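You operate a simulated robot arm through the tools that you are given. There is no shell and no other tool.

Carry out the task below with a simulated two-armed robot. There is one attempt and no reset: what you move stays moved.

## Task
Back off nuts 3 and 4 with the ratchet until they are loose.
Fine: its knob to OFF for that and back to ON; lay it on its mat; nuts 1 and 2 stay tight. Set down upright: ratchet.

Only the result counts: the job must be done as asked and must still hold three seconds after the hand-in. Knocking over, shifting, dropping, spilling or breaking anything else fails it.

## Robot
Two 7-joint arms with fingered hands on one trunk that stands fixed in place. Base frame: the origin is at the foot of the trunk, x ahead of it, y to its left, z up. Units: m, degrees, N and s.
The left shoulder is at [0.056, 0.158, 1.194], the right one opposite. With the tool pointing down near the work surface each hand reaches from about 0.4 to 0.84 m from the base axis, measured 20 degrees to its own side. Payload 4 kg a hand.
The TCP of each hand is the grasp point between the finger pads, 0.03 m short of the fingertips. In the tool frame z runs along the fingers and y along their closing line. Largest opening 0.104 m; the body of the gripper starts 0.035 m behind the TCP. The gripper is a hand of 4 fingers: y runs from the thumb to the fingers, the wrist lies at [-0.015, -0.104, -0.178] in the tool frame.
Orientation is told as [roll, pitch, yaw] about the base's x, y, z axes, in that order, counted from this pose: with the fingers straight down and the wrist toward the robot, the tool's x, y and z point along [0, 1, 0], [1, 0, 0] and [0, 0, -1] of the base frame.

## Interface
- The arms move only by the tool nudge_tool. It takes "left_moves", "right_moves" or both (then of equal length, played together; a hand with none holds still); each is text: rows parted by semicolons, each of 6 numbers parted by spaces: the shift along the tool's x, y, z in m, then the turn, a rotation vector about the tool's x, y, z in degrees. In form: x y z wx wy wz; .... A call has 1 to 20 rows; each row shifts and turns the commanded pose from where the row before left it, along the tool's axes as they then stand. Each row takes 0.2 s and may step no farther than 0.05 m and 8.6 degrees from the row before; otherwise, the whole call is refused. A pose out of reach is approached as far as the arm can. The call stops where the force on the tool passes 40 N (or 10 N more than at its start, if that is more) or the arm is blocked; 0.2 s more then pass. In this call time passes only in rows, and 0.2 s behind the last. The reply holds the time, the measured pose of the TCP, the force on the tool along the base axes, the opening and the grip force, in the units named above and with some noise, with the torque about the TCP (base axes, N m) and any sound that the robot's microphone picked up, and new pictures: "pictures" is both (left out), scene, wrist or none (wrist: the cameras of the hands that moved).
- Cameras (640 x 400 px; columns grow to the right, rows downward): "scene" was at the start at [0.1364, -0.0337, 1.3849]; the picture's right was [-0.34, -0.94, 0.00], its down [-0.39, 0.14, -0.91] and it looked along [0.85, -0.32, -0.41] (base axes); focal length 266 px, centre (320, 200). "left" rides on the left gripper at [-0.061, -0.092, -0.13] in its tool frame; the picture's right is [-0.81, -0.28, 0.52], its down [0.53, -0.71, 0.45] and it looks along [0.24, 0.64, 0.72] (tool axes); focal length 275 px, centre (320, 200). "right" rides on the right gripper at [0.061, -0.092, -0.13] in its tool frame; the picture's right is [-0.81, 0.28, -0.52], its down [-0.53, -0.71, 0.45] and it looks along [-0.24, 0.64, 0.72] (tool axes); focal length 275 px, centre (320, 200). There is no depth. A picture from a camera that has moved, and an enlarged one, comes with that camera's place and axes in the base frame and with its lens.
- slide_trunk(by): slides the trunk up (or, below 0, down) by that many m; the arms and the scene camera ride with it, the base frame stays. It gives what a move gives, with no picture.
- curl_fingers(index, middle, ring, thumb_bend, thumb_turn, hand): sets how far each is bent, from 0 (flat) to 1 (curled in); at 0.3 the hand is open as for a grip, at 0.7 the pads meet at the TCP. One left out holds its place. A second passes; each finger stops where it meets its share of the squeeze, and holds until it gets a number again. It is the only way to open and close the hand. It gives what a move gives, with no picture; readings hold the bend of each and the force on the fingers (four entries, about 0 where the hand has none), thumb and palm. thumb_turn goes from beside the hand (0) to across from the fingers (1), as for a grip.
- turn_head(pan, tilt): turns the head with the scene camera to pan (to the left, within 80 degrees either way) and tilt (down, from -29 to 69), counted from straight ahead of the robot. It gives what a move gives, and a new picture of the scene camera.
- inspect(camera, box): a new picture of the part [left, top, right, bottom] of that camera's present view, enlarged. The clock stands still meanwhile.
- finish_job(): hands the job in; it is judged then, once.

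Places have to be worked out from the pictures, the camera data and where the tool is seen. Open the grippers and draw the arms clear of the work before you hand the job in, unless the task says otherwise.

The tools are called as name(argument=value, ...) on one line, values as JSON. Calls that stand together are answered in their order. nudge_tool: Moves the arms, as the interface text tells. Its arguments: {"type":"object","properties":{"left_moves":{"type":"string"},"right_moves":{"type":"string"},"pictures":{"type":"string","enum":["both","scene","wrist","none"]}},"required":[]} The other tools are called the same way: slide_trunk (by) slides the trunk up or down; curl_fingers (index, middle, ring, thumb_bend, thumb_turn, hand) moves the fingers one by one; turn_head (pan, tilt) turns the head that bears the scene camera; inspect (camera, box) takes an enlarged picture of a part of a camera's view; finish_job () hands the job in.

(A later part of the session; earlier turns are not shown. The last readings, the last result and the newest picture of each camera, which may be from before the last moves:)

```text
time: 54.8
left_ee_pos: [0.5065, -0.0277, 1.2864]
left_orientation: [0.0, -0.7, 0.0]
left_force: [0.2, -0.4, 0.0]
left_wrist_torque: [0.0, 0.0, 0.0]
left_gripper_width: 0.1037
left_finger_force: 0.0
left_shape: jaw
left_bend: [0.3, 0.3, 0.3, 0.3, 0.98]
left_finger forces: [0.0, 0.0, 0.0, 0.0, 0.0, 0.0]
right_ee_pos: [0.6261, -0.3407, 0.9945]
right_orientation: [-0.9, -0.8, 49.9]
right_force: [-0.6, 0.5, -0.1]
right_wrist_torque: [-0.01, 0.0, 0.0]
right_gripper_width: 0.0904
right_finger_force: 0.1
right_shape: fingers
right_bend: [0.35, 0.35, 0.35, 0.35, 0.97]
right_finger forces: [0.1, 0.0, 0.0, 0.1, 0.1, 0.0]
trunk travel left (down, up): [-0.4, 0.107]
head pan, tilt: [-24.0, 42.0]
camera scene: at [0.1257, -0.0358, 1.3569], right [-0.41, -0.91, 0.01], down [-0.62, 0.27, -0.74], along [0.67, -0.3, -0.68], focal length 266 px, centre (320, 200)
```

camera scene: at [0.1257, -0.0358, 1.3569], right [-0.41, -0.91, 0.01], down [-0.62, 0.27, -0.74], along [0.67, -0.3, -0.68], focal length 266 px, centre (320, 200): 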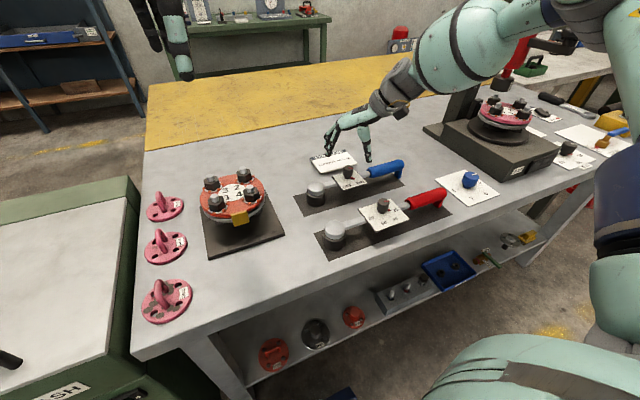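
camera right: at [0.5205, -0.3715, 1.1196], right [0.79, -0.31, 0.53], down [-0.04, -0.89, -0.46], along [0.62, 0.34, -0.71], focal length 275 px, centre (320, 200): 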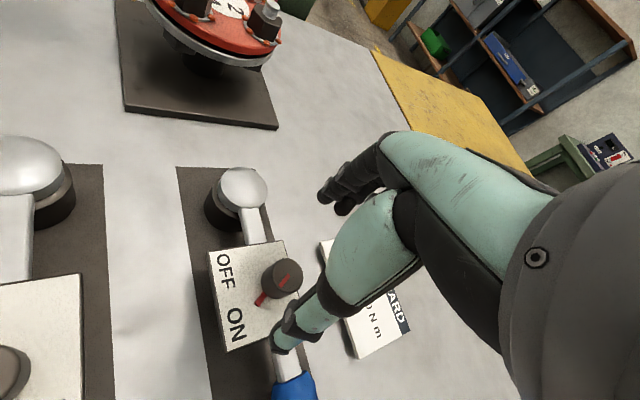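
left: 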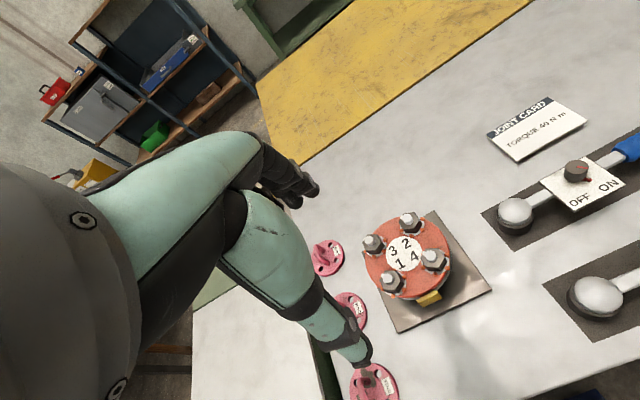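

Centred within millimetres with no limit reported. I lower onto the knob and check before closing.

nudge_tool(right_moves="0.0027 -0.006 0.015 0 0 0; 0 0 0.02 0 0 0; 0 0 0.016 0 0 0", pictures="wrist")

inspect(camera="scene", box=[290, 120, 410, 210])

```text
time: 55.6
left_ee_pos: [0.5074, -0.0267, 1.2846]
left_orientation: [0.1, -0.6, 0.0]
left_force: [0.3, 0.2, 1.3]
left_wrist_torque: [0.01, 0.02, -0.02]
left_gripper_width: 0.1037
left_finger_force: 0.1
left_shape: jaw
left_bend: [0.3, 0.3, 0.3, 0.3, 0.98]
left_finger forces: [0.0, 0.1, 0.1, 0.1, 0.0, 0.0]
right_ee_pos: [0.6232, -0.3464, 0.9447]
right_orientation: [-0.9, -0.8, 49.9]
right_force: [-0.1, -0.7, 0.3]
right_wrist_torque: [0.0, -0.01, -0.02]
right_gripper_width: 0.0902
right_finger_force: 0.1
right_shape: fingers
right_bend: [0.35, 0.35, 0.35, 0.35, 0.97]
right_finger forces: [0.1, 0.0, 0.0, 0.0, 0.0, 0.1]
trunk travel left (down, up): [-0.4, 0.107]
head pan, tilt: [-24.0, 42.0]
camera right: at [0.5153, -0.3761, 1.07], right [0.79, -0.31, 0.53], down [-0.04, -0.89, -0.46], along [0.62, 0.34, -0.71], focal length 275 px, centre (320, 200)
```

right: 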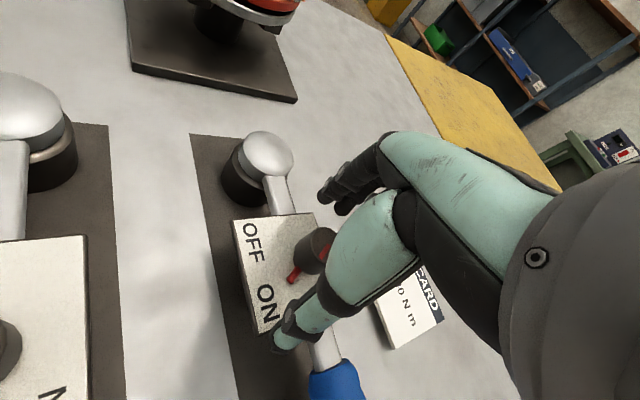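

```text
4.44 times, centred on (350, 165) of scene
camera zoom: at [0.1267, -0.036, 1.3567], right [-0.41, -0.91, 0.01], down [-0.62, 0.27, -0.73], along [0.67, -0.3, -0.68], focal length 1181 px, centre (187, 356)
```

zoom: 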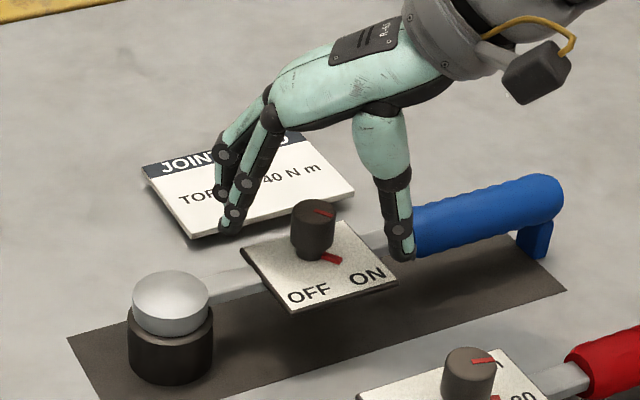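

Good pose at yaw 50°. I grip the knob and turn clockwise in four steps, staying above yaw 17°.

curl_fingers(hand="right", index=0.5, middle=0.68, ring=0.5, thumb_bend=0.68)

nudge_tool(right_moves="0 0 0 0 0 8; 0 0 0 0 0 8; 0 0 0 0 0 8; 0 0 0 0 0 8", pictures="wrist")

inspect(camera="scene", box=[290, 120, 410, 210])

inspect(camera="right", box=[180, 120, 420, 360])

```text
time: 56.6
left_ee_pos: [0.5074, -0.0259, 1.2858]
left_orientation: [0.0, -0.7, 0.0]
left_force: [-0.2, -0.2, 0.3]
left_wrist_torque: [0.01, -0.03, 0.03]
left_gripper_width: 0.1042
left_finger_force: 0.0
left_shape: jaw
left_bend: [0.3, 0.3, 0.3, 0.3, 0.98]
left_finger forces: [0.0, 0.0, 0.1, 0.0, 0.0, 0.0]
right_ee_pos: [0.6232, -0.3448, 0.9446]
right_orientation: [-0.9, -0.9, 50.0]
right_force: [2.4, 0.6, 0.0]
right_wrist_torque: [0.04, -0.1, 0.05]
right_gripper_width: 0.034
right_finger_force: 3.8
right_shape: fingers
right_bend: [0.5, 0.63, 0.5, 0.65, 0.97]
right_finger forces: [0.0, 5.1, 0.0, 0.0, 2.6, 0.1]
trunk travel left (down, up): [-0.4, 0.107]
head pan, tilt: [-24.0, 42.0]
```

```text
time: 57.6
left_ee_pos: [0.5064, -0.0257, 1.2845]
left_orientation: [0.1, -0.7, 0.1]
left_force: [-0.4, 0.4, 0.1]
left_wrist_torque: [0.02, -0.01, 0.01]
left_gripper_width: 0.104
left_finger_force: 0.0
left_shape: jaw
left_bend: [0.3, 0.3, 0.3, 0.3, 0.98]
left_finger forces: [0.0, 0.1, 0.1, 0.0, 0.0, 0.0]
right_ee_pos: [0.6211, -0.3466, 0.9449]
right_orientation: [-0.4, -1.1, 17.8]
right_force: [1.9, 1.6, 0.1]
right_wrist_torque: [0.04, -0.01, -0.01]
right_gripper_width: 0.0328
right_finger_force: 3.3
right_shape: fingers
right_bend: [0.5, 0.63, 0.5, 0.66, 0.96]
right_finger forces: [0.1, 3.7, 0.0, 0.1, 2.9, 0.0]
trunk travel left (down, up): [-0.4, 0.107]
head pan, tilt: [-24.0, 42.0]
camera right: at [0.5125, -0.3164, 1.0708], right [0.5, -0.69, 0.53], down [-0.51, -0.73, -0.47], along [0.7, -0.04, -0.71], focal length 275 px, centre (320, 200)
```

right: 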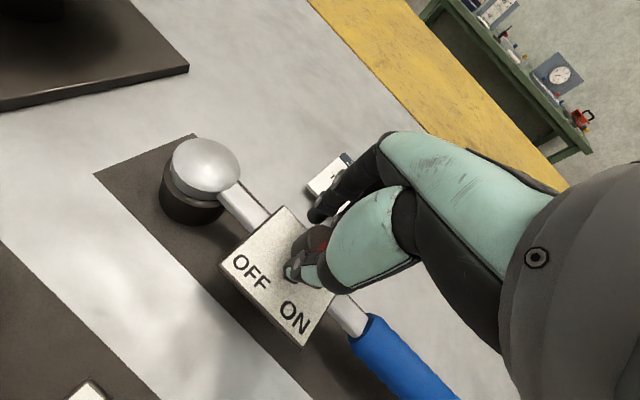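

```text
4.44 times, centred on (350, 165) of scene
camera zoom: at [0.126, -0.0354, 1.3568], right [-0.41, -0.91, 0.01], down [-0.62, 0.27, -0.73], along [0.67, -0.3, -0.68], focal length 1181 px, centre (187, 356)
```

zoom: 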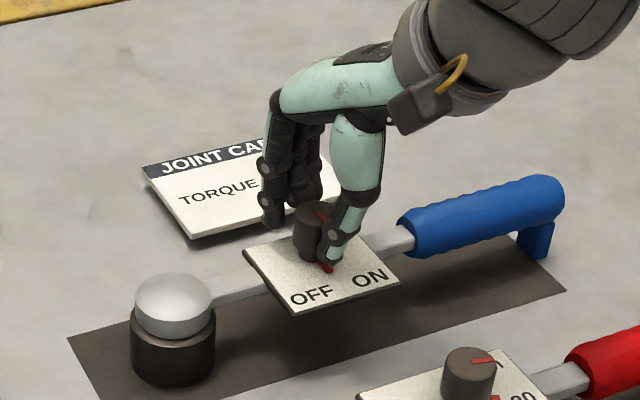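

```text
1.67 times, centred on (300, 240) of right
camera zoom: at [0.5125, -0.3164, 1.0708], right [0.5, -0.69, 0.53], down [-0.51, -0.73, -0.47], along [0.7, -0.04, -0.71], focal length 459 px, centre (353, 133)
```

zoom: 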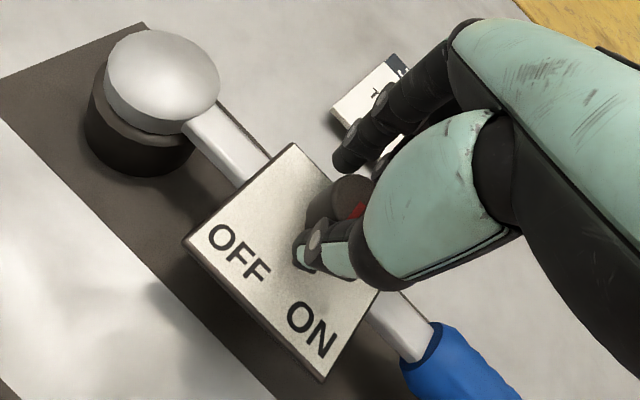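

Again about 32° done cleanly. I release, lift over the knob, wind back exactly to yaw 50°, lower and check.

curl_fingers(hand="right", index=0.35, middle=0.35, ring=0.35, thumb_bend=0.35)

nudge_tool(right_moves="0 0 -0.023 0 0 0; 0 0 -0.023 0 0 0; 0 0 0 0 0 -8; 0 0 0 0 0 -8; 0 0 0 0 0 -8; 0 0 0 0 0 -8", pictures="wrist")

inspect(camera="scene", box=[290, 120, 410, 210])

```text
time: 58.6
left_ee_pos: [0.5062, -0.0276, 1.2862]
left_orientation: [0.1, -0.8, 0.0]
left_force: [-0.2, -0.4, -0.7]
left_wrist_torque: [0.0, -0.01, -0.01]
left_gripper_width: 0.104
left_finger_force: 0.0
left_shape: jaw
left_bend: [0.3, 0.3, 0.3, 0.3, 0.98]
left_finger forces: [0.0, 0.0, 0.0, 0.0, 0.0, 0.1]
right_ee_pos: [0.6203, -0.3464, 0.9446]
right_orientation: [-0.5, -1.2, 17.9]
right_force: [0.8, -0.7, -0.5]
right_wrist_torque: [-0.01, 0.02, 0.0]
right_gripper_width: 0.0901
right_finger_force: 0.1
right_shape: fingers
right_bend: [0.35, 0.35, 0.35, 0.35, 0.97]
right_finger forces: [0.0, 0.1, 0.1, 0.0, 0.0, 0.0]
trunk travel left (down, up): [-0.4, 0.107]
head pan, tilt: [-24.0, 42.0]
```

```text
time: 60.0
left_ee_pos: [0.5065, -0.0275, 1.2849]
left_orientation: [0.2, -0.7, 0.0]
left_force: [0.3, 0.2, -0.4]
left_wrist_torque: [-0.02, 0.01, 0.0]
left_gripper_width: 0.1039
left_finger_force: 0.1
left_shape: jaw
left_bend: [0.3, 0.3, 0.3, 0.3, 0.98]
left_finger forces: [0.0, 0.1, 0.1, 0.0, 0.0, 0.0]
right_ee_pos: [0.6219, -0.3471, 0.9891]
right_orientation: [-0.8, -0.8, 50.0]
right_force: [0.0, 0.2, -0.2]
right_wrist_torque: [0.01, -0.02, 0.01]
right_gripper_width: 0.0903
right_finger_force: 0.1
right_shape: fingers
right_bend: [0.35, 0.35, 0.35, 0.35, 0.97]
right_finger forces: [0.0, 0.1, 0.1, 0.1, 0.0, 0.1]
trunk travel left (down, up): [-0.4, 0.107]
head pan, tilt: [-24.0, 42.0]
camera right: at [0.5133, -0.3777, 1.1163], right [0.79, -0.31, 0.53], down [-0.04, -0.89, -0.46], along [0.62, 0.34, -0.71], focal length 275 px, centre (320, 200)
```

right: 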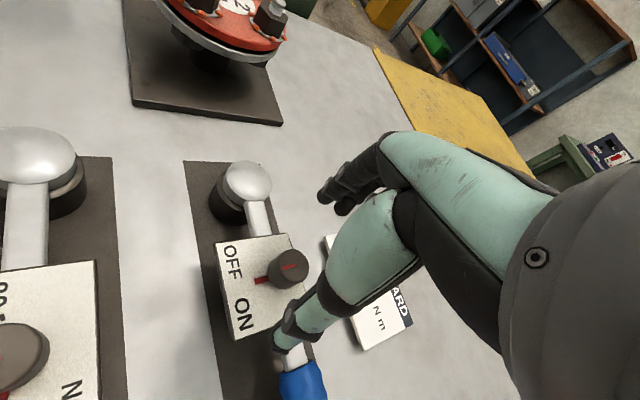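

```text
4.44 times, centred on (350, 165) of scene
camera zoom: at [0.1267, -0.0364, 1.3567], right [-0.41, -0.91, 0.01], down [-0.62, 0.27, -0.73], along [0.67, -0.3, -0.68], focal length 1181 px, centre (187, 356)
```

zoom: 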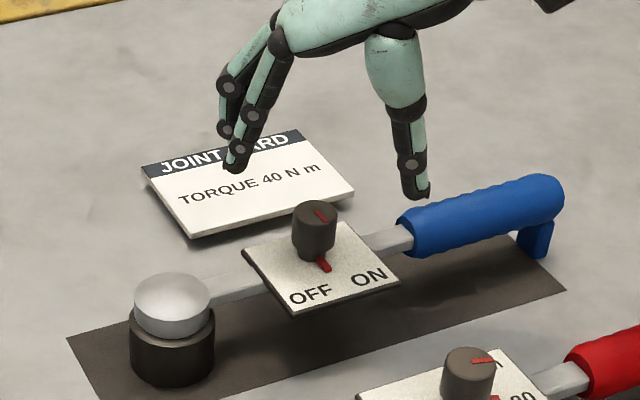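

The pointer is now mid-way. I lower and grip again, then turn the second stroke.

nudge_tool(right_moves="0.002 -0.001 0.022 0 0 0; 0 0 0.023 0 0 0", pictures="none")

curl_fingers(hand="right", index=0.5, middle=0.68, ring=0.5, thumb_bend=0.68)

nudge_tool(right_moves="0 0 0 0 0 8; 0 0 0 0 0 8; 0 0 0 0 0 8; 0 0 0 0 0 8", pictures="wrist")

inspect(camera="scene", box=[290, 120, 410, 210])

```text
time: 60.6
left_ee_pos: [0.5072, -0.0263, 1.2849]
left_orientation: [0.1, -0.8, 0.0]
left_force: [0.9, 0.3, 0.0]
left_wrist_torque: [-0.02, 0.0, 0.02]
left_gripper_width: 0.1042
left_finger_force: 0.1
left_shape: jaw
left_bend: [0.3, 0.3, 0.3, 0.3, 0.98]
left_finger forces: [0.0, 0.1, 0.0, 0.1, 0.0, 0.0]
right_ee_pos: [0.6204, -0.3446, 0.9449]
right_orientation: [-0.8, -0.8, 49.9]
right_force: [-0.2, 0.3, -0.8]
right_wrist_torque: [-0.02, 0.0, -0.02]
right_gripper_width: 0.0902
right_finger_force: 0.1
right_shape: fingers
right_bend: [0.35, 0.35, 0.35, 0.35, 0.97]
right_finger forces: [0.0, 0.0, 0.0, 0.0, 0.0, 0.1]
trunk travel left (down, up): [-0.4, 0.107]
head pan, tilt: [-24.0, 42.0]
```

```text
time: 61.6
left_ee_pos: [0.5069, -0.0267, 1.2849]
left_orientation: [0.0, -0.7, 0.1]
left_force: [0.0, 0.1, -1.0]
left_wrist_torque: [-0.03, -0.01, -0.01]
left_gripper_width: 0.1037
left_finger_force: 0.0
left_shape: jaw
left_bend: [0.3, 0.3, 0.3, 0.3, 0.98]
left_finger forces: [0.0, 0.1, 0.0, 0.0, 0.1, 0.0]
right_ee_pos: [0.6209, -0.3461, 0.9458]
right_orientation: [-0.9, -0.7, 49.9]
right_force: [2.3, 1.7, 1.9]
right_wrist_torque: [0.08, -0.08, -0.01]
right_gripper_width: 0.0329
right_finger_force: 4.5
right_shape: fingers
right_bend: [0.5, 0.63, 0.5, 0.66, 0.96]
right_finger forces: [0.1, 5.9, 0.1, 0.1, 2.9, 0.0]
trunk travel left (down, up): [-0.4, 0.107]
head pan, tilt: [-24.0, 42.0]
```

```text
time: 62.6
left_ee_pos: [0.506, -0.0263, 1.2861]
left_orientation: [0.0, -0.7, 0.0]
left_force: [-0.3, 0.1, 0.3]
left_wrist_torque: [-0.01, 0.02, 0.0]
left_gripper_width: 0.1038
left_finger_force: 0.0
left_shape: jaw
left_bend: [0.3, 0.3, 0.3, 0.3, 0.98]
left_finger forces: [0.0, 0.0, 0.1, 0.1, 0.0, 0.0]
right_ee_pos: [0.6191, -0.3462, 0.9445]
right_orientation: [-0.4, -1.3, 17.7]
right_force: [2.4, 2.8, 3.2]
right_wrist_torque: [0.1, -0.09, 0.03]
right_gripper_width: 0.0323
right_finger_force: 3.8
right_shape: fingers
right_bend: [0.5, 0.63, 0.5, 0.66, 0.96]
right_finger forces: [0.0, 4.5, 0.1, 0.0, 3.2, 0.0]
trunk travel left (down, up): [-0.4, 0.107]
head pan, tilt: [-24.0, 42.0]
camera right: at [0.5103, -0.3154, 1.0719], right [0.5, -0.69, 0.53], down [-0.51, -0.73, -0.47], along [0.7, -0.04, -0.71], focal length 275 px, centre (320, 200)
```

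right: 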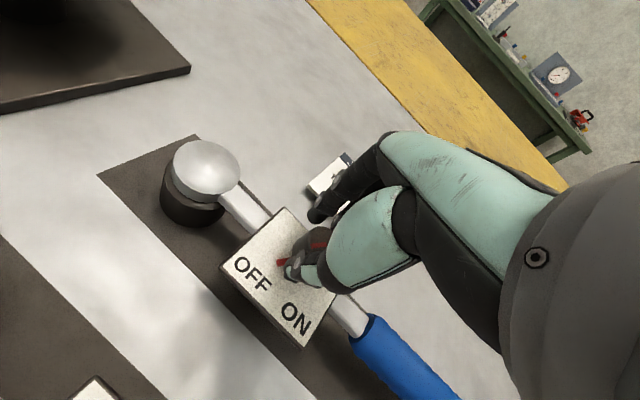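

```text
4.44 times, centred on (350, 165) of scene
camera zoom: at [0.1257, -0.035, 1.3569], right [-0.41, -0.91, 0.01], down [-0.62, 0.27, -0.74], along [0.67, -0.3, -0.68], focal length 1181 px, centre (187, 356)
```

zoom: 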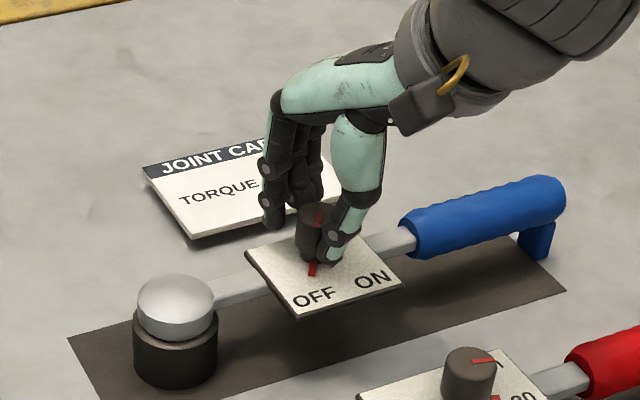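

I release and lift to see where the pointer stands.

curl_fingers(hand="right", index=0.35, middle=0.35, ring=0.35, thumb_bend=0.35)

nudge_tool(right_moves="0 0 -0.023 0 0 0; 0 0 -0.023 0 0 0; 0 0 0 0 0 -8; 0 0 0 0 0 -8; 0 0 0 0 0 -8; 0 0 0 0 0 -8", pictures="none")

inspect(camera="right", box=[180, 160, 340, 360])

inspect(camera="scene", box=[290, 120, 410, 210])

```text
time: 63.6
left_ee_pos: [0.5071, -0.0263, 1.284]
left_orientation: [0.0, -0.7, 0.1]
left_force: [-1.5, -0.3, -0.9]
left_wrist_torque: [-0.01, 0.02, -0.02]
left_gripper_width: 0.1035
left_finger_force: 0.1
left_shape: jaw
left_bend: [0.3, 0.3, 0.3, 0.3, 0.98]
left_finger forces: [0.1, 0.1, 0.0, 0.0, 0.0, 0.1]
right_ee_pos: [0.6195, -0.3447, 0.9453]
right_orientation: [-0.4, -1.2, 17.9]
right_force: [1.1, 1.0, 0.3]
right_wrist_torque: [-0.03, 0.0, 0.0]
right_gripper_width: 0.0903
right_finger_force: 0.1
right_shape: fingers
right_bend: [0.35, 0.35, 0.35, 0.35, 0.97]
right_finger forces: [0.1, 0.0, 0.0, 0.0, 0.1, 0.0]
trunk travel left (down, up): [-0.4, 0.107]
head pan, tilt: [-24.0, 42.0]
```

```text
time: 65.0
left_ee_pos: [0.5071, -0.0286, 1.2848]
left_orientation: [0.1, -0.7, -0.1]
left_force: [-0.5, 0.0, 0.3]
left_wrist_torque: [-0.04, 0.01, 0.0]
left_gripper_width: 0.1041
left_finger_force: 0.1
left_shape: jaw
left_bend: [0.3, 0.3, 0.3, 0.3, 0.98]
left_finger forces: [0.0, 0.1, 0.1, 0.0, 0.0, 0.0]
right_ee_pos: [0.6182, -0.3465, 0.9891]
right_orientation: [-0.8, -0.8, 50.0]
right_force: [-0.8, 0.4, 0.0]
right_wrist_torque: [0.01, -0.03, 0.04]
right_gripper_width: 0.0904
right_finger_force: 0.0
right_shape: fingers
right_bend: [0.35, 0.35, 0.35, 0.35, 0.97]
right_finger forces: [0.0, 0.0, 0.0, 0.0, 0.0, 0.1]
trunk travel left (down, up): [-0.4, 0.107]
head pan, tilt: [-24.0, 42.0]
```

```text
2.00 times, centred on (260, 260) of right
camera zoom: at [0.511, -0.3775, 1.117], right [0.79, -0.31, 0.53], down [-0.04, -0.89, -0.46], along [0.62, 0.34, -0.71], focal length 551 px, centre (440, 80)
```

zoom: 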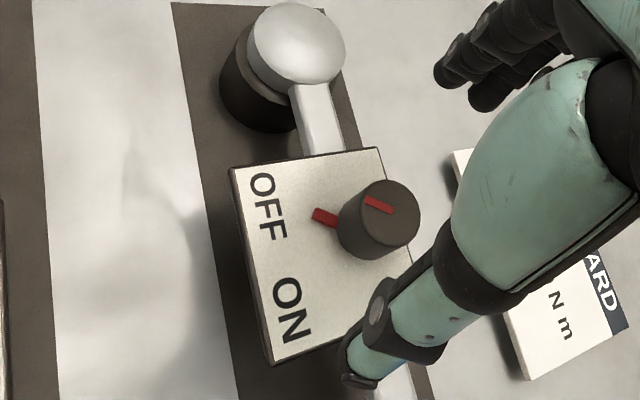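

```text
4.44 times, centred on (350, 165) of scene
camera zoom: at [0.1267, -0.0365, 1.3567], right [-0.41, -0.91, 0.01], down [-0.62, 0.27, -0.73], along [0.67, -0.3, -0.68], focal length 1181 px, centre (187, 356)
```

zoom: 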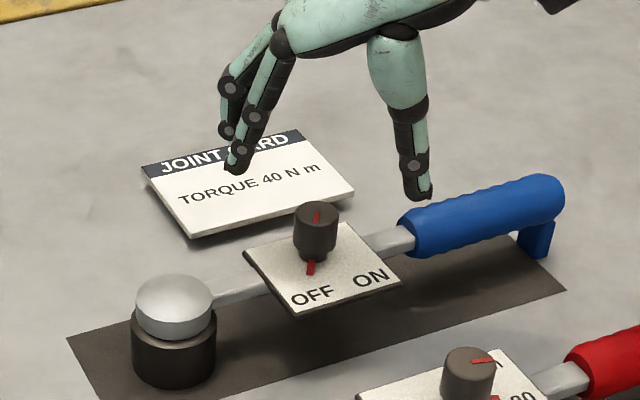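

The pointer now stands at OFF. Next I raise the trunk 0.1 m, pull the right hand back to a relaxed posture with yaw near zero, and prepare to grasp the blue handle (centre about (0.605, -0.45, 0.915), lying along -94°).

nudge_tool(right_moves="0 0 -0.04 0 0 0; 0 0 -0.04 0 0 0", pictures="none")

slide_trunk(by=0.1)

nudge_tool(right_moves="0 -0.03 0 0 0 7; 0 -0.03 0 0 0 7; 0 -0.03 0 0 0 7; 0 -0.03 0 0 0 7; 0 -0.03 0 0 0 7; 0 -0.03 0 0 0 7; 0 -0.01 0 0 0 8", pictures="scene")

```text
time: 65.6
left_ee_pos: [0.5051, -0.0265, 1.2864]
left_orientation: [-0.1, -0.9, 0.0]
left_force: [0.6, 0.3, 0.0]
left_wrist_torque: [0.02, -0.03, -0.02]
left_gripper_width: 0.1038
left_finger_force: 0.0
left_shape: jaw
left_bend: [0.3, 0.3, 0.3, 0.3, 0.98]
left_finger forces: [0.0, 0.0, 0.0, 0.0, 0.1, 0.0]
right_ee_pos: [0.6176, -0.3449, 1.0711]
right_orientation: [-0.8, -0.9, 50.0]
right_force: [-0.7, 0.1, 0.5]
right_wrist_torque: [0.0, -0.01, -0.02]
right_gripper_width: 0.0902
right_finger_force: 0.1
right_shape: fingers
right_bend: [0.35, 0.35, 0.35, 0.35, 0.97]
right_finger forces: [0.1, 0.0, 0.1, 0.1, 0.1, 0.0]
trunk travel left (down, up): [-0.4, 0.107]
head pan, tilt: [-24.0, 42.0]
```

```text
time: 66.9
left_ee_pos: [0.5057, -0.0274, 1.386]
left_orientation: [0.1, -0.7, 0.0]
left_force: [0.9, 0.0, -0.4]
left_wrist_torque: [0.01, -0.02, -0.03]
left_gripper_width: 0.1041
left_finger_force: 0.0
left_shape: jaw
left_bend: [0.3, 0.3, 0.3, 0.3, 0.98]
left_finger forces: [0.0, 0.1, 0.0, 0.1, 0.0, 0.0]
right_ee_pos: [0.6185, -0.3458, 1.1697]
right_orientation: [-1.0, -0.8, 49.9]
right_force: [0.1, 0.3, -0.1]
right_wrist_torque: [0.03, 0.02, 0.0]
right_gripper_width: 0.0901
right_finger_force: 0.1
right_shape: fingers
right_bend: [0.35, 0.35, 0.35, 0.35, 0.97]
right_finger forces: [0.0, 0.0, 0.0, 0.0, 0.0, 0.1]
trunk travel left (down, up): [-0.5, 0.007]
head pan, tilt: [-24.0, 42.0]
```

```text
time: 68.5
left_ee_pos: [0.5074, -0.0267, 1.3848]
left_orientation: [0.0, -0.7, 0.1]
left_force: [-0.1, -0.5, 0.2]
left_wrist_torque: [0.03, -0.02, -0.01]
left_gripper_width: 0.1041
left_finger_force: 0.1
left_shape: jaw
left_bend: [0.3, 0.3, 0.3, 0.3, 0.98]
left_finger forces: [0.1, 0.0, 0.0, 0.1, 0.0, 0.1]
right_ee_pos: [0.4609, -0.4401, 1.1647]
right_orientation: [-0.2, -0.7, 2.1]
right_force: [0.3, -0.1, 0.0]
right_wrist_torque: [0.0, 0.04, -0.02]
right_gripper_width: 0.0906
right_finger_force: 0.0
right_shape: fingers
right_bend: [0.35, 0.35, 0.35, 0.35, 0.97]
right_finger forces: [0.0, 0.0, 0.0, 0.0, 0.0, 0.1]
trunk travel left (down, up): [-0.5, 0.007]
head pan, tilt: [-24.0, 42.0]
camera scene: at [0.1273, -0.0356, 1.4569], right [-0.41, -0.91, 0.01], down [-0.62, 0.27, -0.73], along [0.67, -0.3, -0.68], focal length 266 px, centre (320, 200)
```

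scene: 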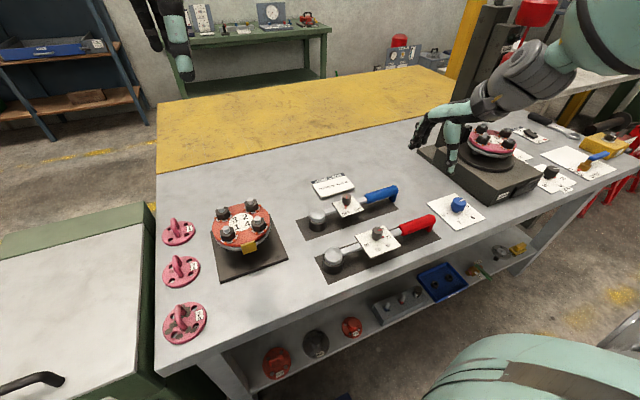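

The hand moved freely. I open it to the full grip opening and go to a place above the blue handle.

curl_fingers(hand="right", index=0.3, middle=0.3, ring=0.3, thumb_bend=0.3)

nudge_tool(right_moves="-0.0017 0.0242 0.029 0 0 1; -0.0017 0.0242 0.029 0 0 1; -0.0017 0.0242 0.029 0 0 1; -0.0017 0.0242 0.029 0 0 1; -0.0017 0.0242 0.029 0 0 1; -0.0017 0.0242 0.029 0 0 1", pictures="both")

inspect(camera="scene", box=[290, 150, 430, 250])

```text
time: 69.5
left_ee_pos: [0.5077, -0.0276, 1.3864]
left_orientation: [0.1, -0.7, 0.0]
left_force: [-0.2, -0.5, 0.5]
left_wrist_torque: [0.02, -0.03, 0.0]
left_gripper_width: 0.1038
left_finger_force: 0.1
left_shape: jaw
left_bend: [0.3, 0.3, 0.3, 0.3, 0.98]
left_finger forces: [0.0, 0.1, 0.0, 0.0, 0.0, 0.0]
right_ee_pos: [0.4627, -0.441, 1.1649]
right_orientation: [-0.2, -0.8, 2.0]
right_force: [-0.3, 0.7, -0.5]
right_wrist_torque: [0.0, -0.01, -0.01]
right_gripper_width: 0.1027
right_finger_force: 0.1
right_shape: fingers
right_bend: [0.3, 0.3, 0.3, 0.3, 0.97]
right_finger forces: [0.0, 0.0, 0.0, 0.1, 0.1, 0.0]
trunk travel left (down, up): [-0.5, 0.007]
head pan, tilt: [-24.0, 42.0]
```

```text
time: 70.9
left_ee_pos: [0.5097, -0.0271, 1.3846]
left_orientation: [0.1, -0.6, 0.0]
left_force: [0.3, 0.7, 0.1]
left_wrist_torque: [0.02, 0.0, 0.01]
left_gripper_width: 0.1039
left_finger_force: 0.1
left_shape: jaw
left_bend: [0.3, 0.3, 0.3, 0.3, 0.98]
left_finger forces: [0.1, 0.1, 0.1, 0.0, 0.0, 0.0]
right_ee_pos: [0.6113, -0.4558, 0.9974]
right_orientation: [0.3, -1.1, -6.1]
right_force: [-0.8, -0.9, 0.0]
right_wrist_torque: [0.02, -0.01, -0.03]
right_gripper_width: 0.1027
right_finger_force: 0.0
right_shape: fingers
right_bend: [0.3, 0.3, 0.3, 0.3, 0.97]
right_finger forces: [0.1, 0.0, 0.0, 0.1, 0.0, 0.1]
trunk travel left (down, up): [-0.5, 0.007]
head pan, tilt: [-24.0, 42.0]
camera scene: at [0.1288, -0.0361, 1.4567], right [-0.41, -0.91, 0.01], down [-0.62, 0.27, -0.73], along [0.67, -0.3, -0.68], focal length 266 px, centre (320, 200)
camera right: at [0.5257, -0.3853, 1.1253], right [0.18, -0.84, 0.52], down [-0.76, -0.45, -0.47], along [0.63, -0.31, -0.71], focal length 275 px, centre (320, 200)
```

scene: 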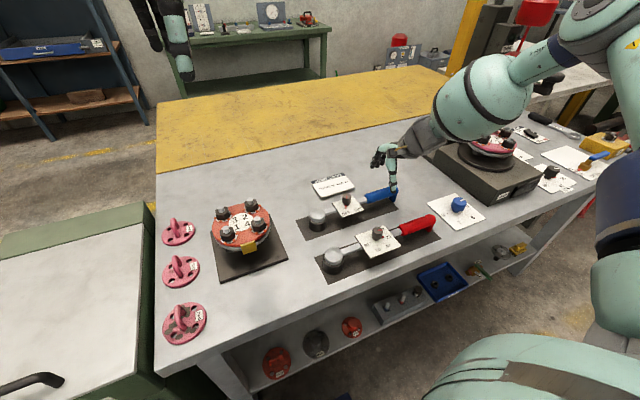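
right: 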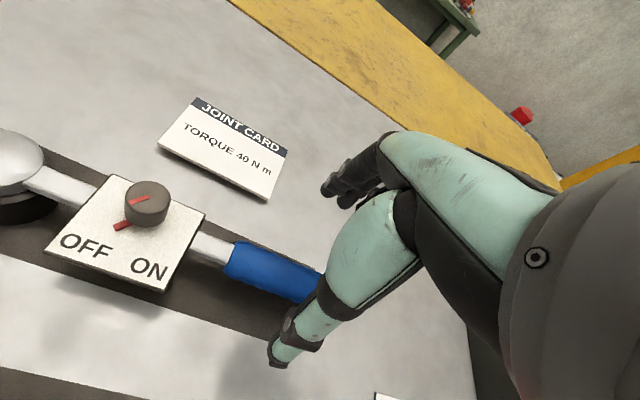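

```text
4.00 times, centred on (360, 200) of scene
camera zoom: at [0.1288, -0.0361, 1.4567], right [-0.41, -0.91, 0.01], down [-0.62, 0.27, -0.73], along [0.67, -0.3, -0.68], focal length 1063 px, centre (160, 200)
```

zoom: 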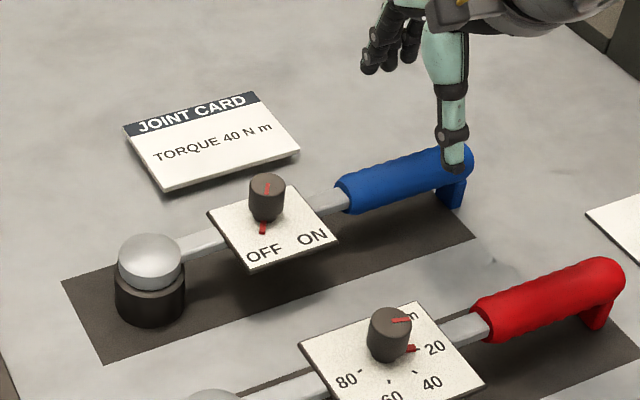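

The handle axis works out at about (0.613, -0.45, 0.91). I shift 9 mm left and lower around it in steps.

nudge_tool(right_moves="0.009 0.004 0.02 0 0 0; 0 0 0.022 0 0 0; 0 0 0.022 0 0 0; 0 0 0.02 0 0 0", pictures="wrist")

inspect(camera="scene", box=[290, 150, 430, 250])

```text
time: 71.9
left_ee_pos: [0.5067, -0.0279, 1.3855]
left_orientation: [0.1, -0.6, 0.1]
left_force: [0.0, -0.1, -0.7]
left_wrist_torque: [-0.02, 0.01, 0.0]
left_gripper_width: 0.1038
left_finger_force: 0.0
left_shape: jaw
left_bend: [0.3, 0.3, 0.3, 0.3, 0.98]
left_finger forces: [0.0, 0.0, 0.0, 0.0, 0.1, 0.1]
right_ee_pos: [0.6149, -0.446, 0.9581]
right_orientation: [0.2, -1.3, -6.1]
right_force: [0.4, -0.1, -0.2]
right_wrist_torque: [0.01, -0.02, 0.0]
right_gripper_width: 0.1028
right_finger_force: 0.0
right_shape: fingers
right_bend: [0.3, 0.3, 0.3, 0.3, 0.97]
right_finger forces: [0.0, 0.0, 0.0, 0.0, 0.0, 0.1]
right hand out of reach, approached as far as the arm can: row 3, 4
trunk travel left (down, up): [-0.5, 0.007]
head pan, tilt: [-24.0, 42.0]
camera right: at [0.5276, -0.3759, 1.0848], right [0.18, -0.84, 0.52], down [-0.76, -0.45, -0.47], along [0.63, -0.31, -0.71], focal length 275 px, centre (320, 200)
```

right: 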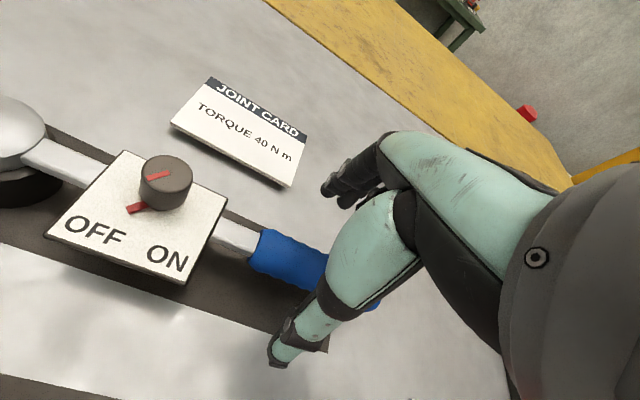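

```text
4.00 times, centred on (360, 200) of scene
camera zoom: at [0.1268, -0.036, 1.457], right [-0.41, -0.91, 0.01], down [-0.62, 0.27, -0.73], along [0.67, -0.3, -0.68], focal length 1063 px, centre (160, 200)
```

zoom: 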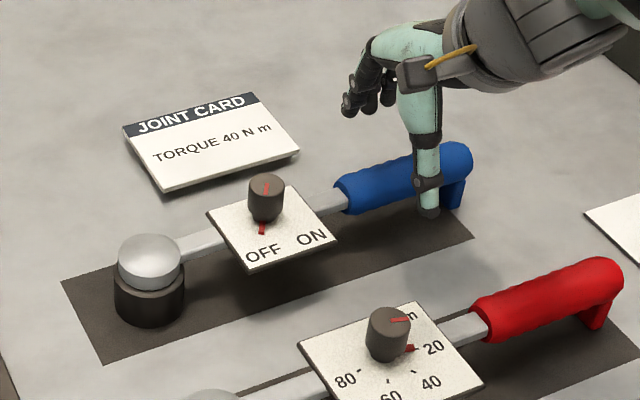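

The arm stalls at z 0.958, but the trunk can lower the whole hand straight down. I slide the trunk down 4.6 cm to bring the fingers around the handle.

slide_trunk(by=-0.046)

inspect(camera="right", box=[180, 160, 420, 380])

inspect(camera="scene", box=[300, 130, 440, 230])

```text
time: 72.8
left_ee_pos: [0.5074, -0.0264, 1.3396]
left_orientation: [0.0, -0.7, 0.0]
left_force: [0.3, -0.3, -0.2]
left_wrist_torque: [0.02, 0.0, 0.01]
left_gripper_width: 0.104
left_finger_force: 0.1
left_shape: jaw
left_bend: [0.3, 0.3, 0.3, 0.3, 0.98]
left_finger forces: [0.0, 0.0, 0.0, 0.1, 0.1, 0.0]
right_ee_pos: [0.6157, -0.4465, 0.9127]
right_orientation: [0.1, -1.3, -6.1]
right_force: [-0.1, 0.0, 0.1]
right_wrist_torque: [0.0, 0.0, -0.02]
right_gripper_width: 0.1028
right_finger_force: 0.1
right_shape: fingers
right_bend: [0.3, 0.3, 0.3, 0.3, 0.97]
right_finger forces: [0.0, 0.0, 0.0, 0.1, 0.0, 0.0]
trunk travel left (down, up): [-0.454, 0.053]
head pan, tilt: [-24.0, 42.0]
```

```text
1.82 times, centred on (300, 270) of right
camera zoom: at [0.5282, -0.3757, 1.0393], right [0.18, -0.83, 0.52], down [-0.76, -0.45, -0.47], along [0.63, -0.31, -0.71], focal length 500 px, centre (356, 73)
```

zoom: 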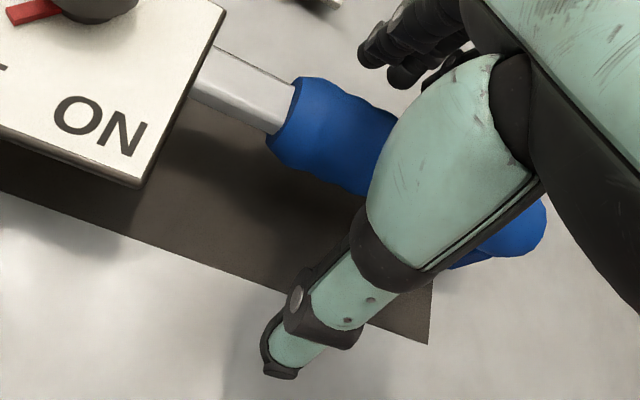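

```text
4.00 times, centred on (370, 180) of scene
camera zoom: at [0.1269, -0.0357, 1.4113], right [-0.41, -0.91, 0.01], down [-0.62, 0.27, -0.73], along [0.67, -0.3, -0.68], focal length 1063 px, centre (120, 280)
```

zoom: 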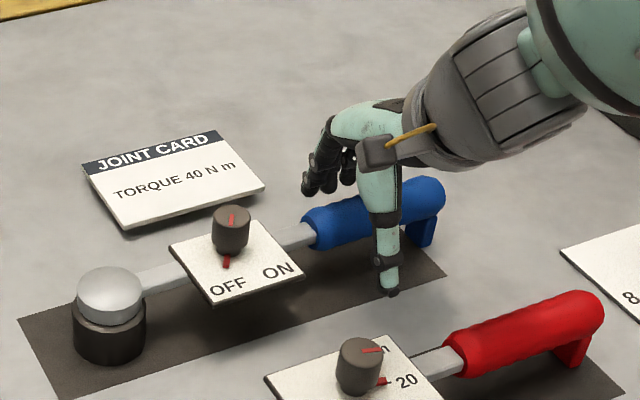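

The hand straddles the handle. I close all fingers on it.

curl_fingers(hand="right", index=0.75, middle=0.75, ring=0.75, thumb_bend=0.75)

inspect(camera="right", box=[180, 120, 460, 360])

inspect(camera="scene", box=[300, 130, 440, 230])

```text
time: 73.8
left_ee_pos: [0.5075, -0.027, 1.3399]
left_orientation: [0.1, -0.6, 0.0]
left_force: [0.2, -0.1, 0.1]
left_wrist_torque: [0.01, 0.02, 0.0]
left_gripper_width: 0.104
left_finger_force: 0.0
left_shape: jaw
left_bend: [0.3, 0.3, 0.3, 0.3, 0.98]
left_finger forces: [0.0, 0.0, 0.0, 0.0, 0.1, 0.1]
right_ee_pos: [0.6147, -0.4464, 0.9118]
right_orientation: [0.1, -1.2, -6.0]
right_force: [-1.6, 0.2, 0.2]
right_wrist_torque: [0.14, 0.18, 0.27]
right_gripper_width: 0.026
right_finger_force: 19.1
right_shape: fingers
right_bend: [0.71, 0.66, 0.67, 0.59, 0.96]
right_finger forces: [6.6, 5.8, 5.7, 0.1, 20.1, 0.1]
trunk travel left (down, up): [-0.454, 0.053]
head pan, tilt: [-24.0, 42.0]
```

```text
1.67 times, centred on (320, 240) of right
camera zoom: at [0.5278, -0.376, 1.0388], right [0.18, -0.84, 0.52], down [-0.76, -0.45, -0.47], along [0.63, -0.31, -0.71], focal length 459 px, centre (320, 133)
```

zoom: 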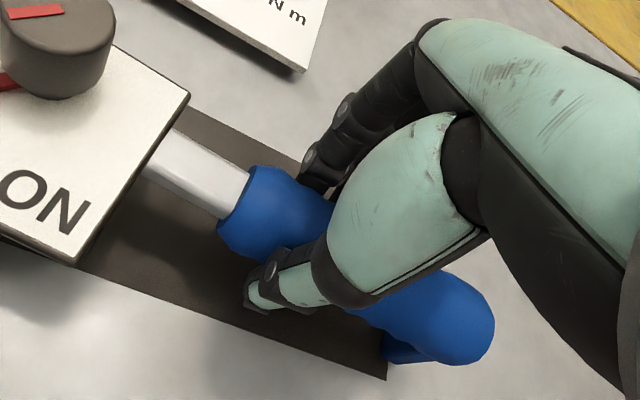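

```text
4.00 times, centred on (370, 180) of scene
camera zoom: at [0.127, -0.0361, 1.4116], right [-0.41, -0.91, 0.01], down [-0.62, 0.27, -0.73], along [0.67, -0.3, -0.68], focal length 1063 px, centre (120, 280)
```

zoom: 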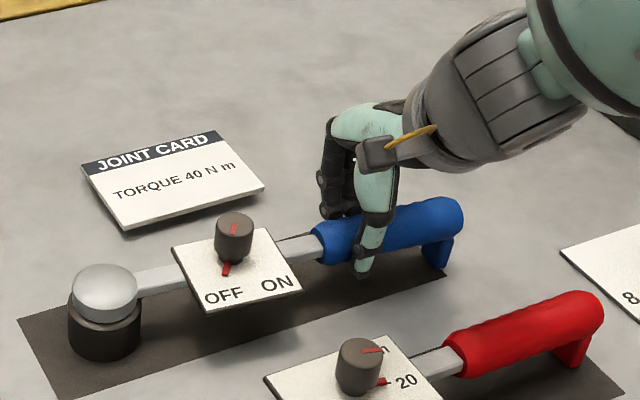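

Firm grip (about 20 N). I lift 4 cm and look whether the head droops.

nudge_tool(right_moves="0 0 -0.02 0 0 0; 0 0 -0.02 0 0 0")

inspect(camera="scene", box=[290, 120, 430, 220])

```text
time: 74.4
left_ee_pos: [0.5059, -0.0268, 1.3413]
left_orientation: [0.0, -0.8, 0.0]
left_force: [-0.3, 0.1, -1.1]
left_wrist_torque: [-0.01, -0.01, -0.01]
left_gripper_width: 0.1037
left_finger_force: 0.0
left_shape: jaw
left_bend: [0.3, 0.3, 0.3, 0.3, 0.98]
left_finger forces: [0.1, 0.1, 0.0, 0.0, 0.0, 0.1]
right_ee_pos: [0.6139, -0.4461, 0.9504]
right_orientation: [0.2, -1.1, -6.0]
right_force: [0.6, -0.1, -6.6]
right_wrist_torque: [-0.29, -0.03, 0.03]
right_gripper_width: 0.0261
right_finger_force: 16.8
right_shape: fingers
right_bend: [0.71, 0.71, 0.72, 0.59, 0.93]
right_finger forces: [6.5, 5.5, 5.3, 0.1, 17.4, 0.0]
trunk travel left (down, up): [-0.454, 0.053]
head pan, tilt: [-24.0, 42.0]
camera scene: at [0.1269, -0.0355, 1.4116], right [-0.41, -0.91, 0.01], down [-0.62, 0.27, -0.73], along [0.67, -0.3, -0.68], focal length 266 px, centre (320, 200)
camera right: at [0.5269, -0.3751, 1.0789], right [0.18, -0.83, 0.52], down [-0.76, -0.46, -0.47], along [0.63, -0.31, -0.71], focal length 275 px, centre (320, 200)
```

scene: 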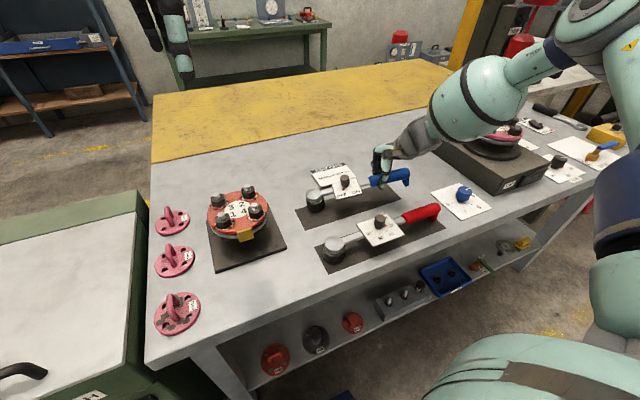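
right: 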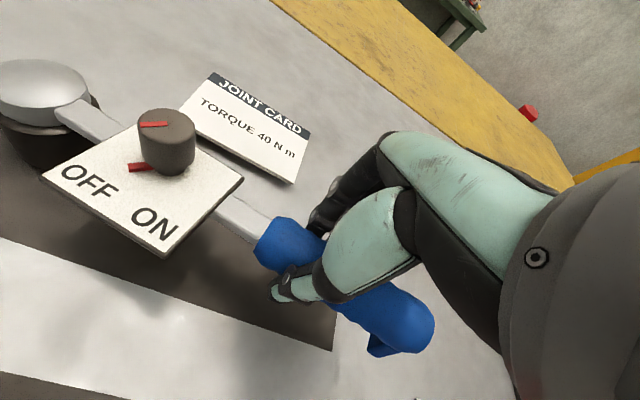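

```text
4.00 times, centred on (360, 170) of scene
camera zoom: at [0.1269, -0.0355, 1.4116], right [-0.41, -0.91, 0.01], down [-0.62, 0.27, -0.73], along [0.67, -0.3, -0.68], focal length 1063 px, centre (160, 320)
```

zoom: 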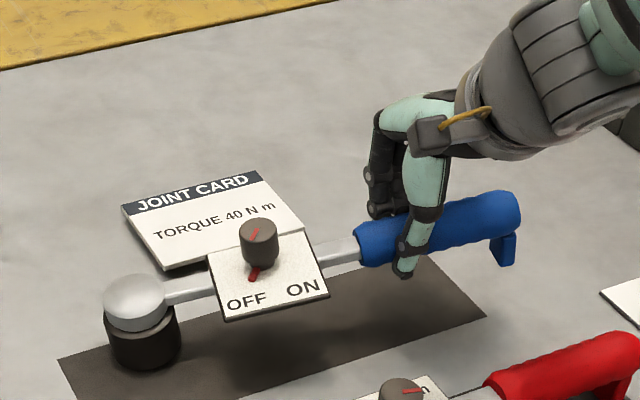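

The weight (about 6.6 N) is on the hand but the head seems to lag. I lift further and judge the tilt.

nudge_tool(right_moves="0 0 -0.03 0 0 0; 0 0 -0.03 0 0 0; 0 0 -0.02 0 0 0")

inspect(camera="scene", box=[290, 90, 430, 210])

```text
time: 75.2
left_ee_pos: [0.5078, -0.0277, 1.3407]
left_orientation: [0.1, -0.7, 0.0]
left_force: [-0.6, -0.8, 0.2]
left_wrist_torque: [-0.04, 0.03, 0.01]
left_gripper_width: 0.1042
left_finger_force: 0.1
left_shape: jaw
left_bend: [0.3, 0.3, 0.3, 0.3, 0.98]
left_finger forces: [0.0, 0.0, 0.0, 0.0, 0.0, 0.0]
right_ee_pos: [0.6118, -0.4524, 1.0254]
right_orientation: [0.0, -1.0, -6.1]
right_force: [0.0, -1.1, -6.5]
right_wrist_torque: [-0.31, 0.07, 0.0]
right_gripper_width: 0.0265
right_finger_force: 17.2
right_shape: fingers
right_bend: [0.71, 0.72, 0.72, 0.59, 0.93]
right_finger forces: [7.2, 6.1, 3.9, 0.0, 17.1, 0.0]
right hand out of reach, approached as far as the arm can: row 2
trunk travel left (down, up): [-0.454, 0.053]
head pan, tilt: [-24.0, 42.0]
camera scene: at [0.1278, -0.037, 1.4115], right [-0.41, -0.91, 0.01], down [-0.62, 0.27, -0.73], along [0.67, -0.3, -0.68], focal length 266 px, centre (320, 200)
camera right: at [0.5255, -0.3814, 1.1515], right [0.18, -0.83, 0.52], down [-0.76, -0.45, -0.47], along [0.63, -0.31, -0.71], focal length 275 px, centre (320, 200)
```

scene: 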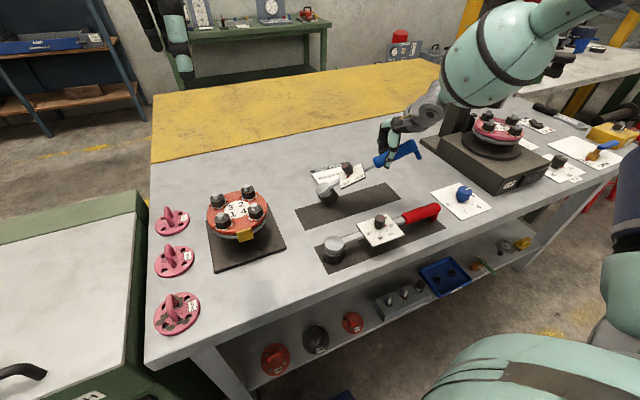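
right: 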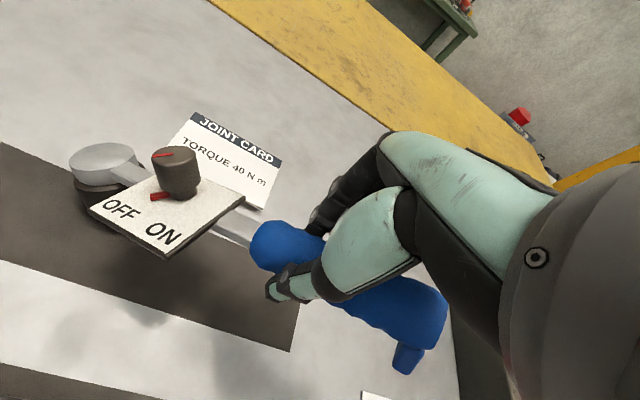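

```text
3.33 times, centred on (360, 150) of scene
camera zoom: at [0.1278, -0.037, 1.4115], right [-0.41, -0.91, 0.01], down [-0.62, 0.27, -0.73], along [0.67, -0.3, -0.68], focal length 886 px, centre (187, 367)
```

zoom: 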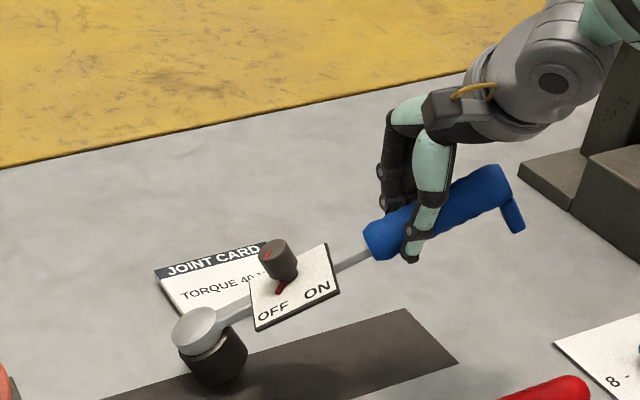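

The tool pivots in the grip: the torque (-0.31 N m at 6.5 N) says its centre of mass is 4.7 cm toward the head, right at the front of the blue handle. I lower it back on the mat, to re-grasp closer to the head.

nudge_tool(right_moves="0.003 0 0.02 0 0 0; 0.003 0 0.02 0 0 0; 0 0 0.02 0 0 0; 0 0 0.02 0 0 0; 0 0 0.015 0 0 0; 0 0 0.01 0 0 0; 0 0 0.006 0 0 0")

inspect(camera="scene", box=[290, 120, 430, 220])

```text
time: 76.8
left_ee_pos: [0.509, -0.0266, 1.3387]
left_orientation: [0.0, -0.6, 0.0]
left_force: [-0.2, 0.3, -0.6]
left_wrist_torque: [0.01, 0.0, -0.01]
left_gripper_width: 0.1039
left_finger_force: 0.0
left_shape: jaw
left_bend: [0.3, 0.3, 0.3, 0.3, 0.98]
left_finger forces: [0.0, 0.0, 0.1, 0.0, 0.0, 0.0]
right_ee_pos: [0.6183, -0.4405, 0.9133]
right_orientation: [0.3, -1.2, -6.1]
right_force: [-0.5, 0.7, -3.6]
right_wrist_torque: [0.27, -0.14, -0.01]
right_gripper_width: 0.0257
right_finger_force: 16.6
right_shape: fingers
right_bend: [0.73, 0.71, 0.72, 0.59, 0.93]
right_finger forces: [11.0, 4.0, 1.8, 0.0, 16.8, 0.0]
trunk travel left (down, up): [-0.454, 0.053]
head pan, tilt: [-24.0, 42.0]
camera scene: at [0.1281, -0.0355, 1.4115], right [-0.41, -0.91, 0.01], down [-0.62, 0.27, -0.73], along [0.67, -0.3, -0.68], focal length 266 px, centre (320, 200)
camera right: at [0.5303, -0.3708, 1.0406], right [0.18, -0.84, 0.52], down [-0.76, -0.45, -0.47], along [0.63, -0.31, -0.71], focal length 275 px, centre (320, 200)
```

scene: 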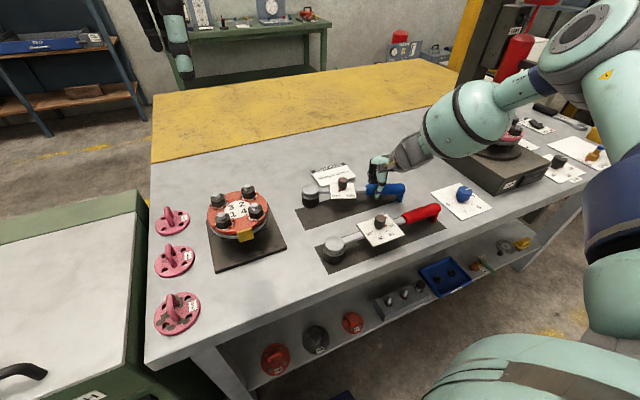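
right: 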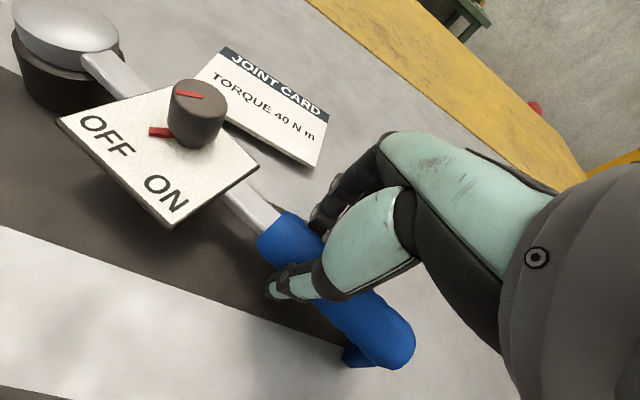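

```text
4.00 times, centred on (360, 170) of scene
camera zoom: at [0.1281, -0.0355, 1.4115], right [-0.41, -0.91, 0.01], down [-0.62, 0.27, -0.73], along [0.67, -0.3, -0.68], focal length 1063 px, centre (160, 320)
```

zoom: 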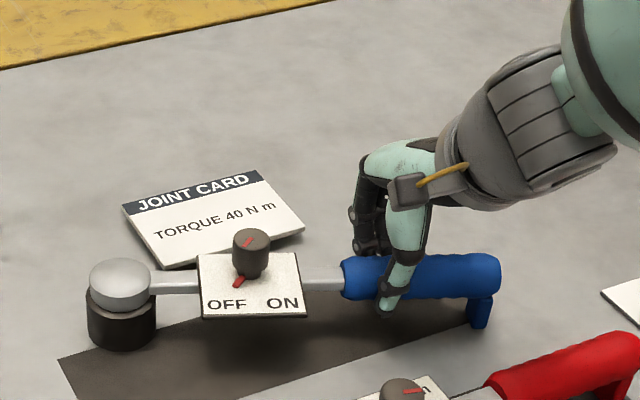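

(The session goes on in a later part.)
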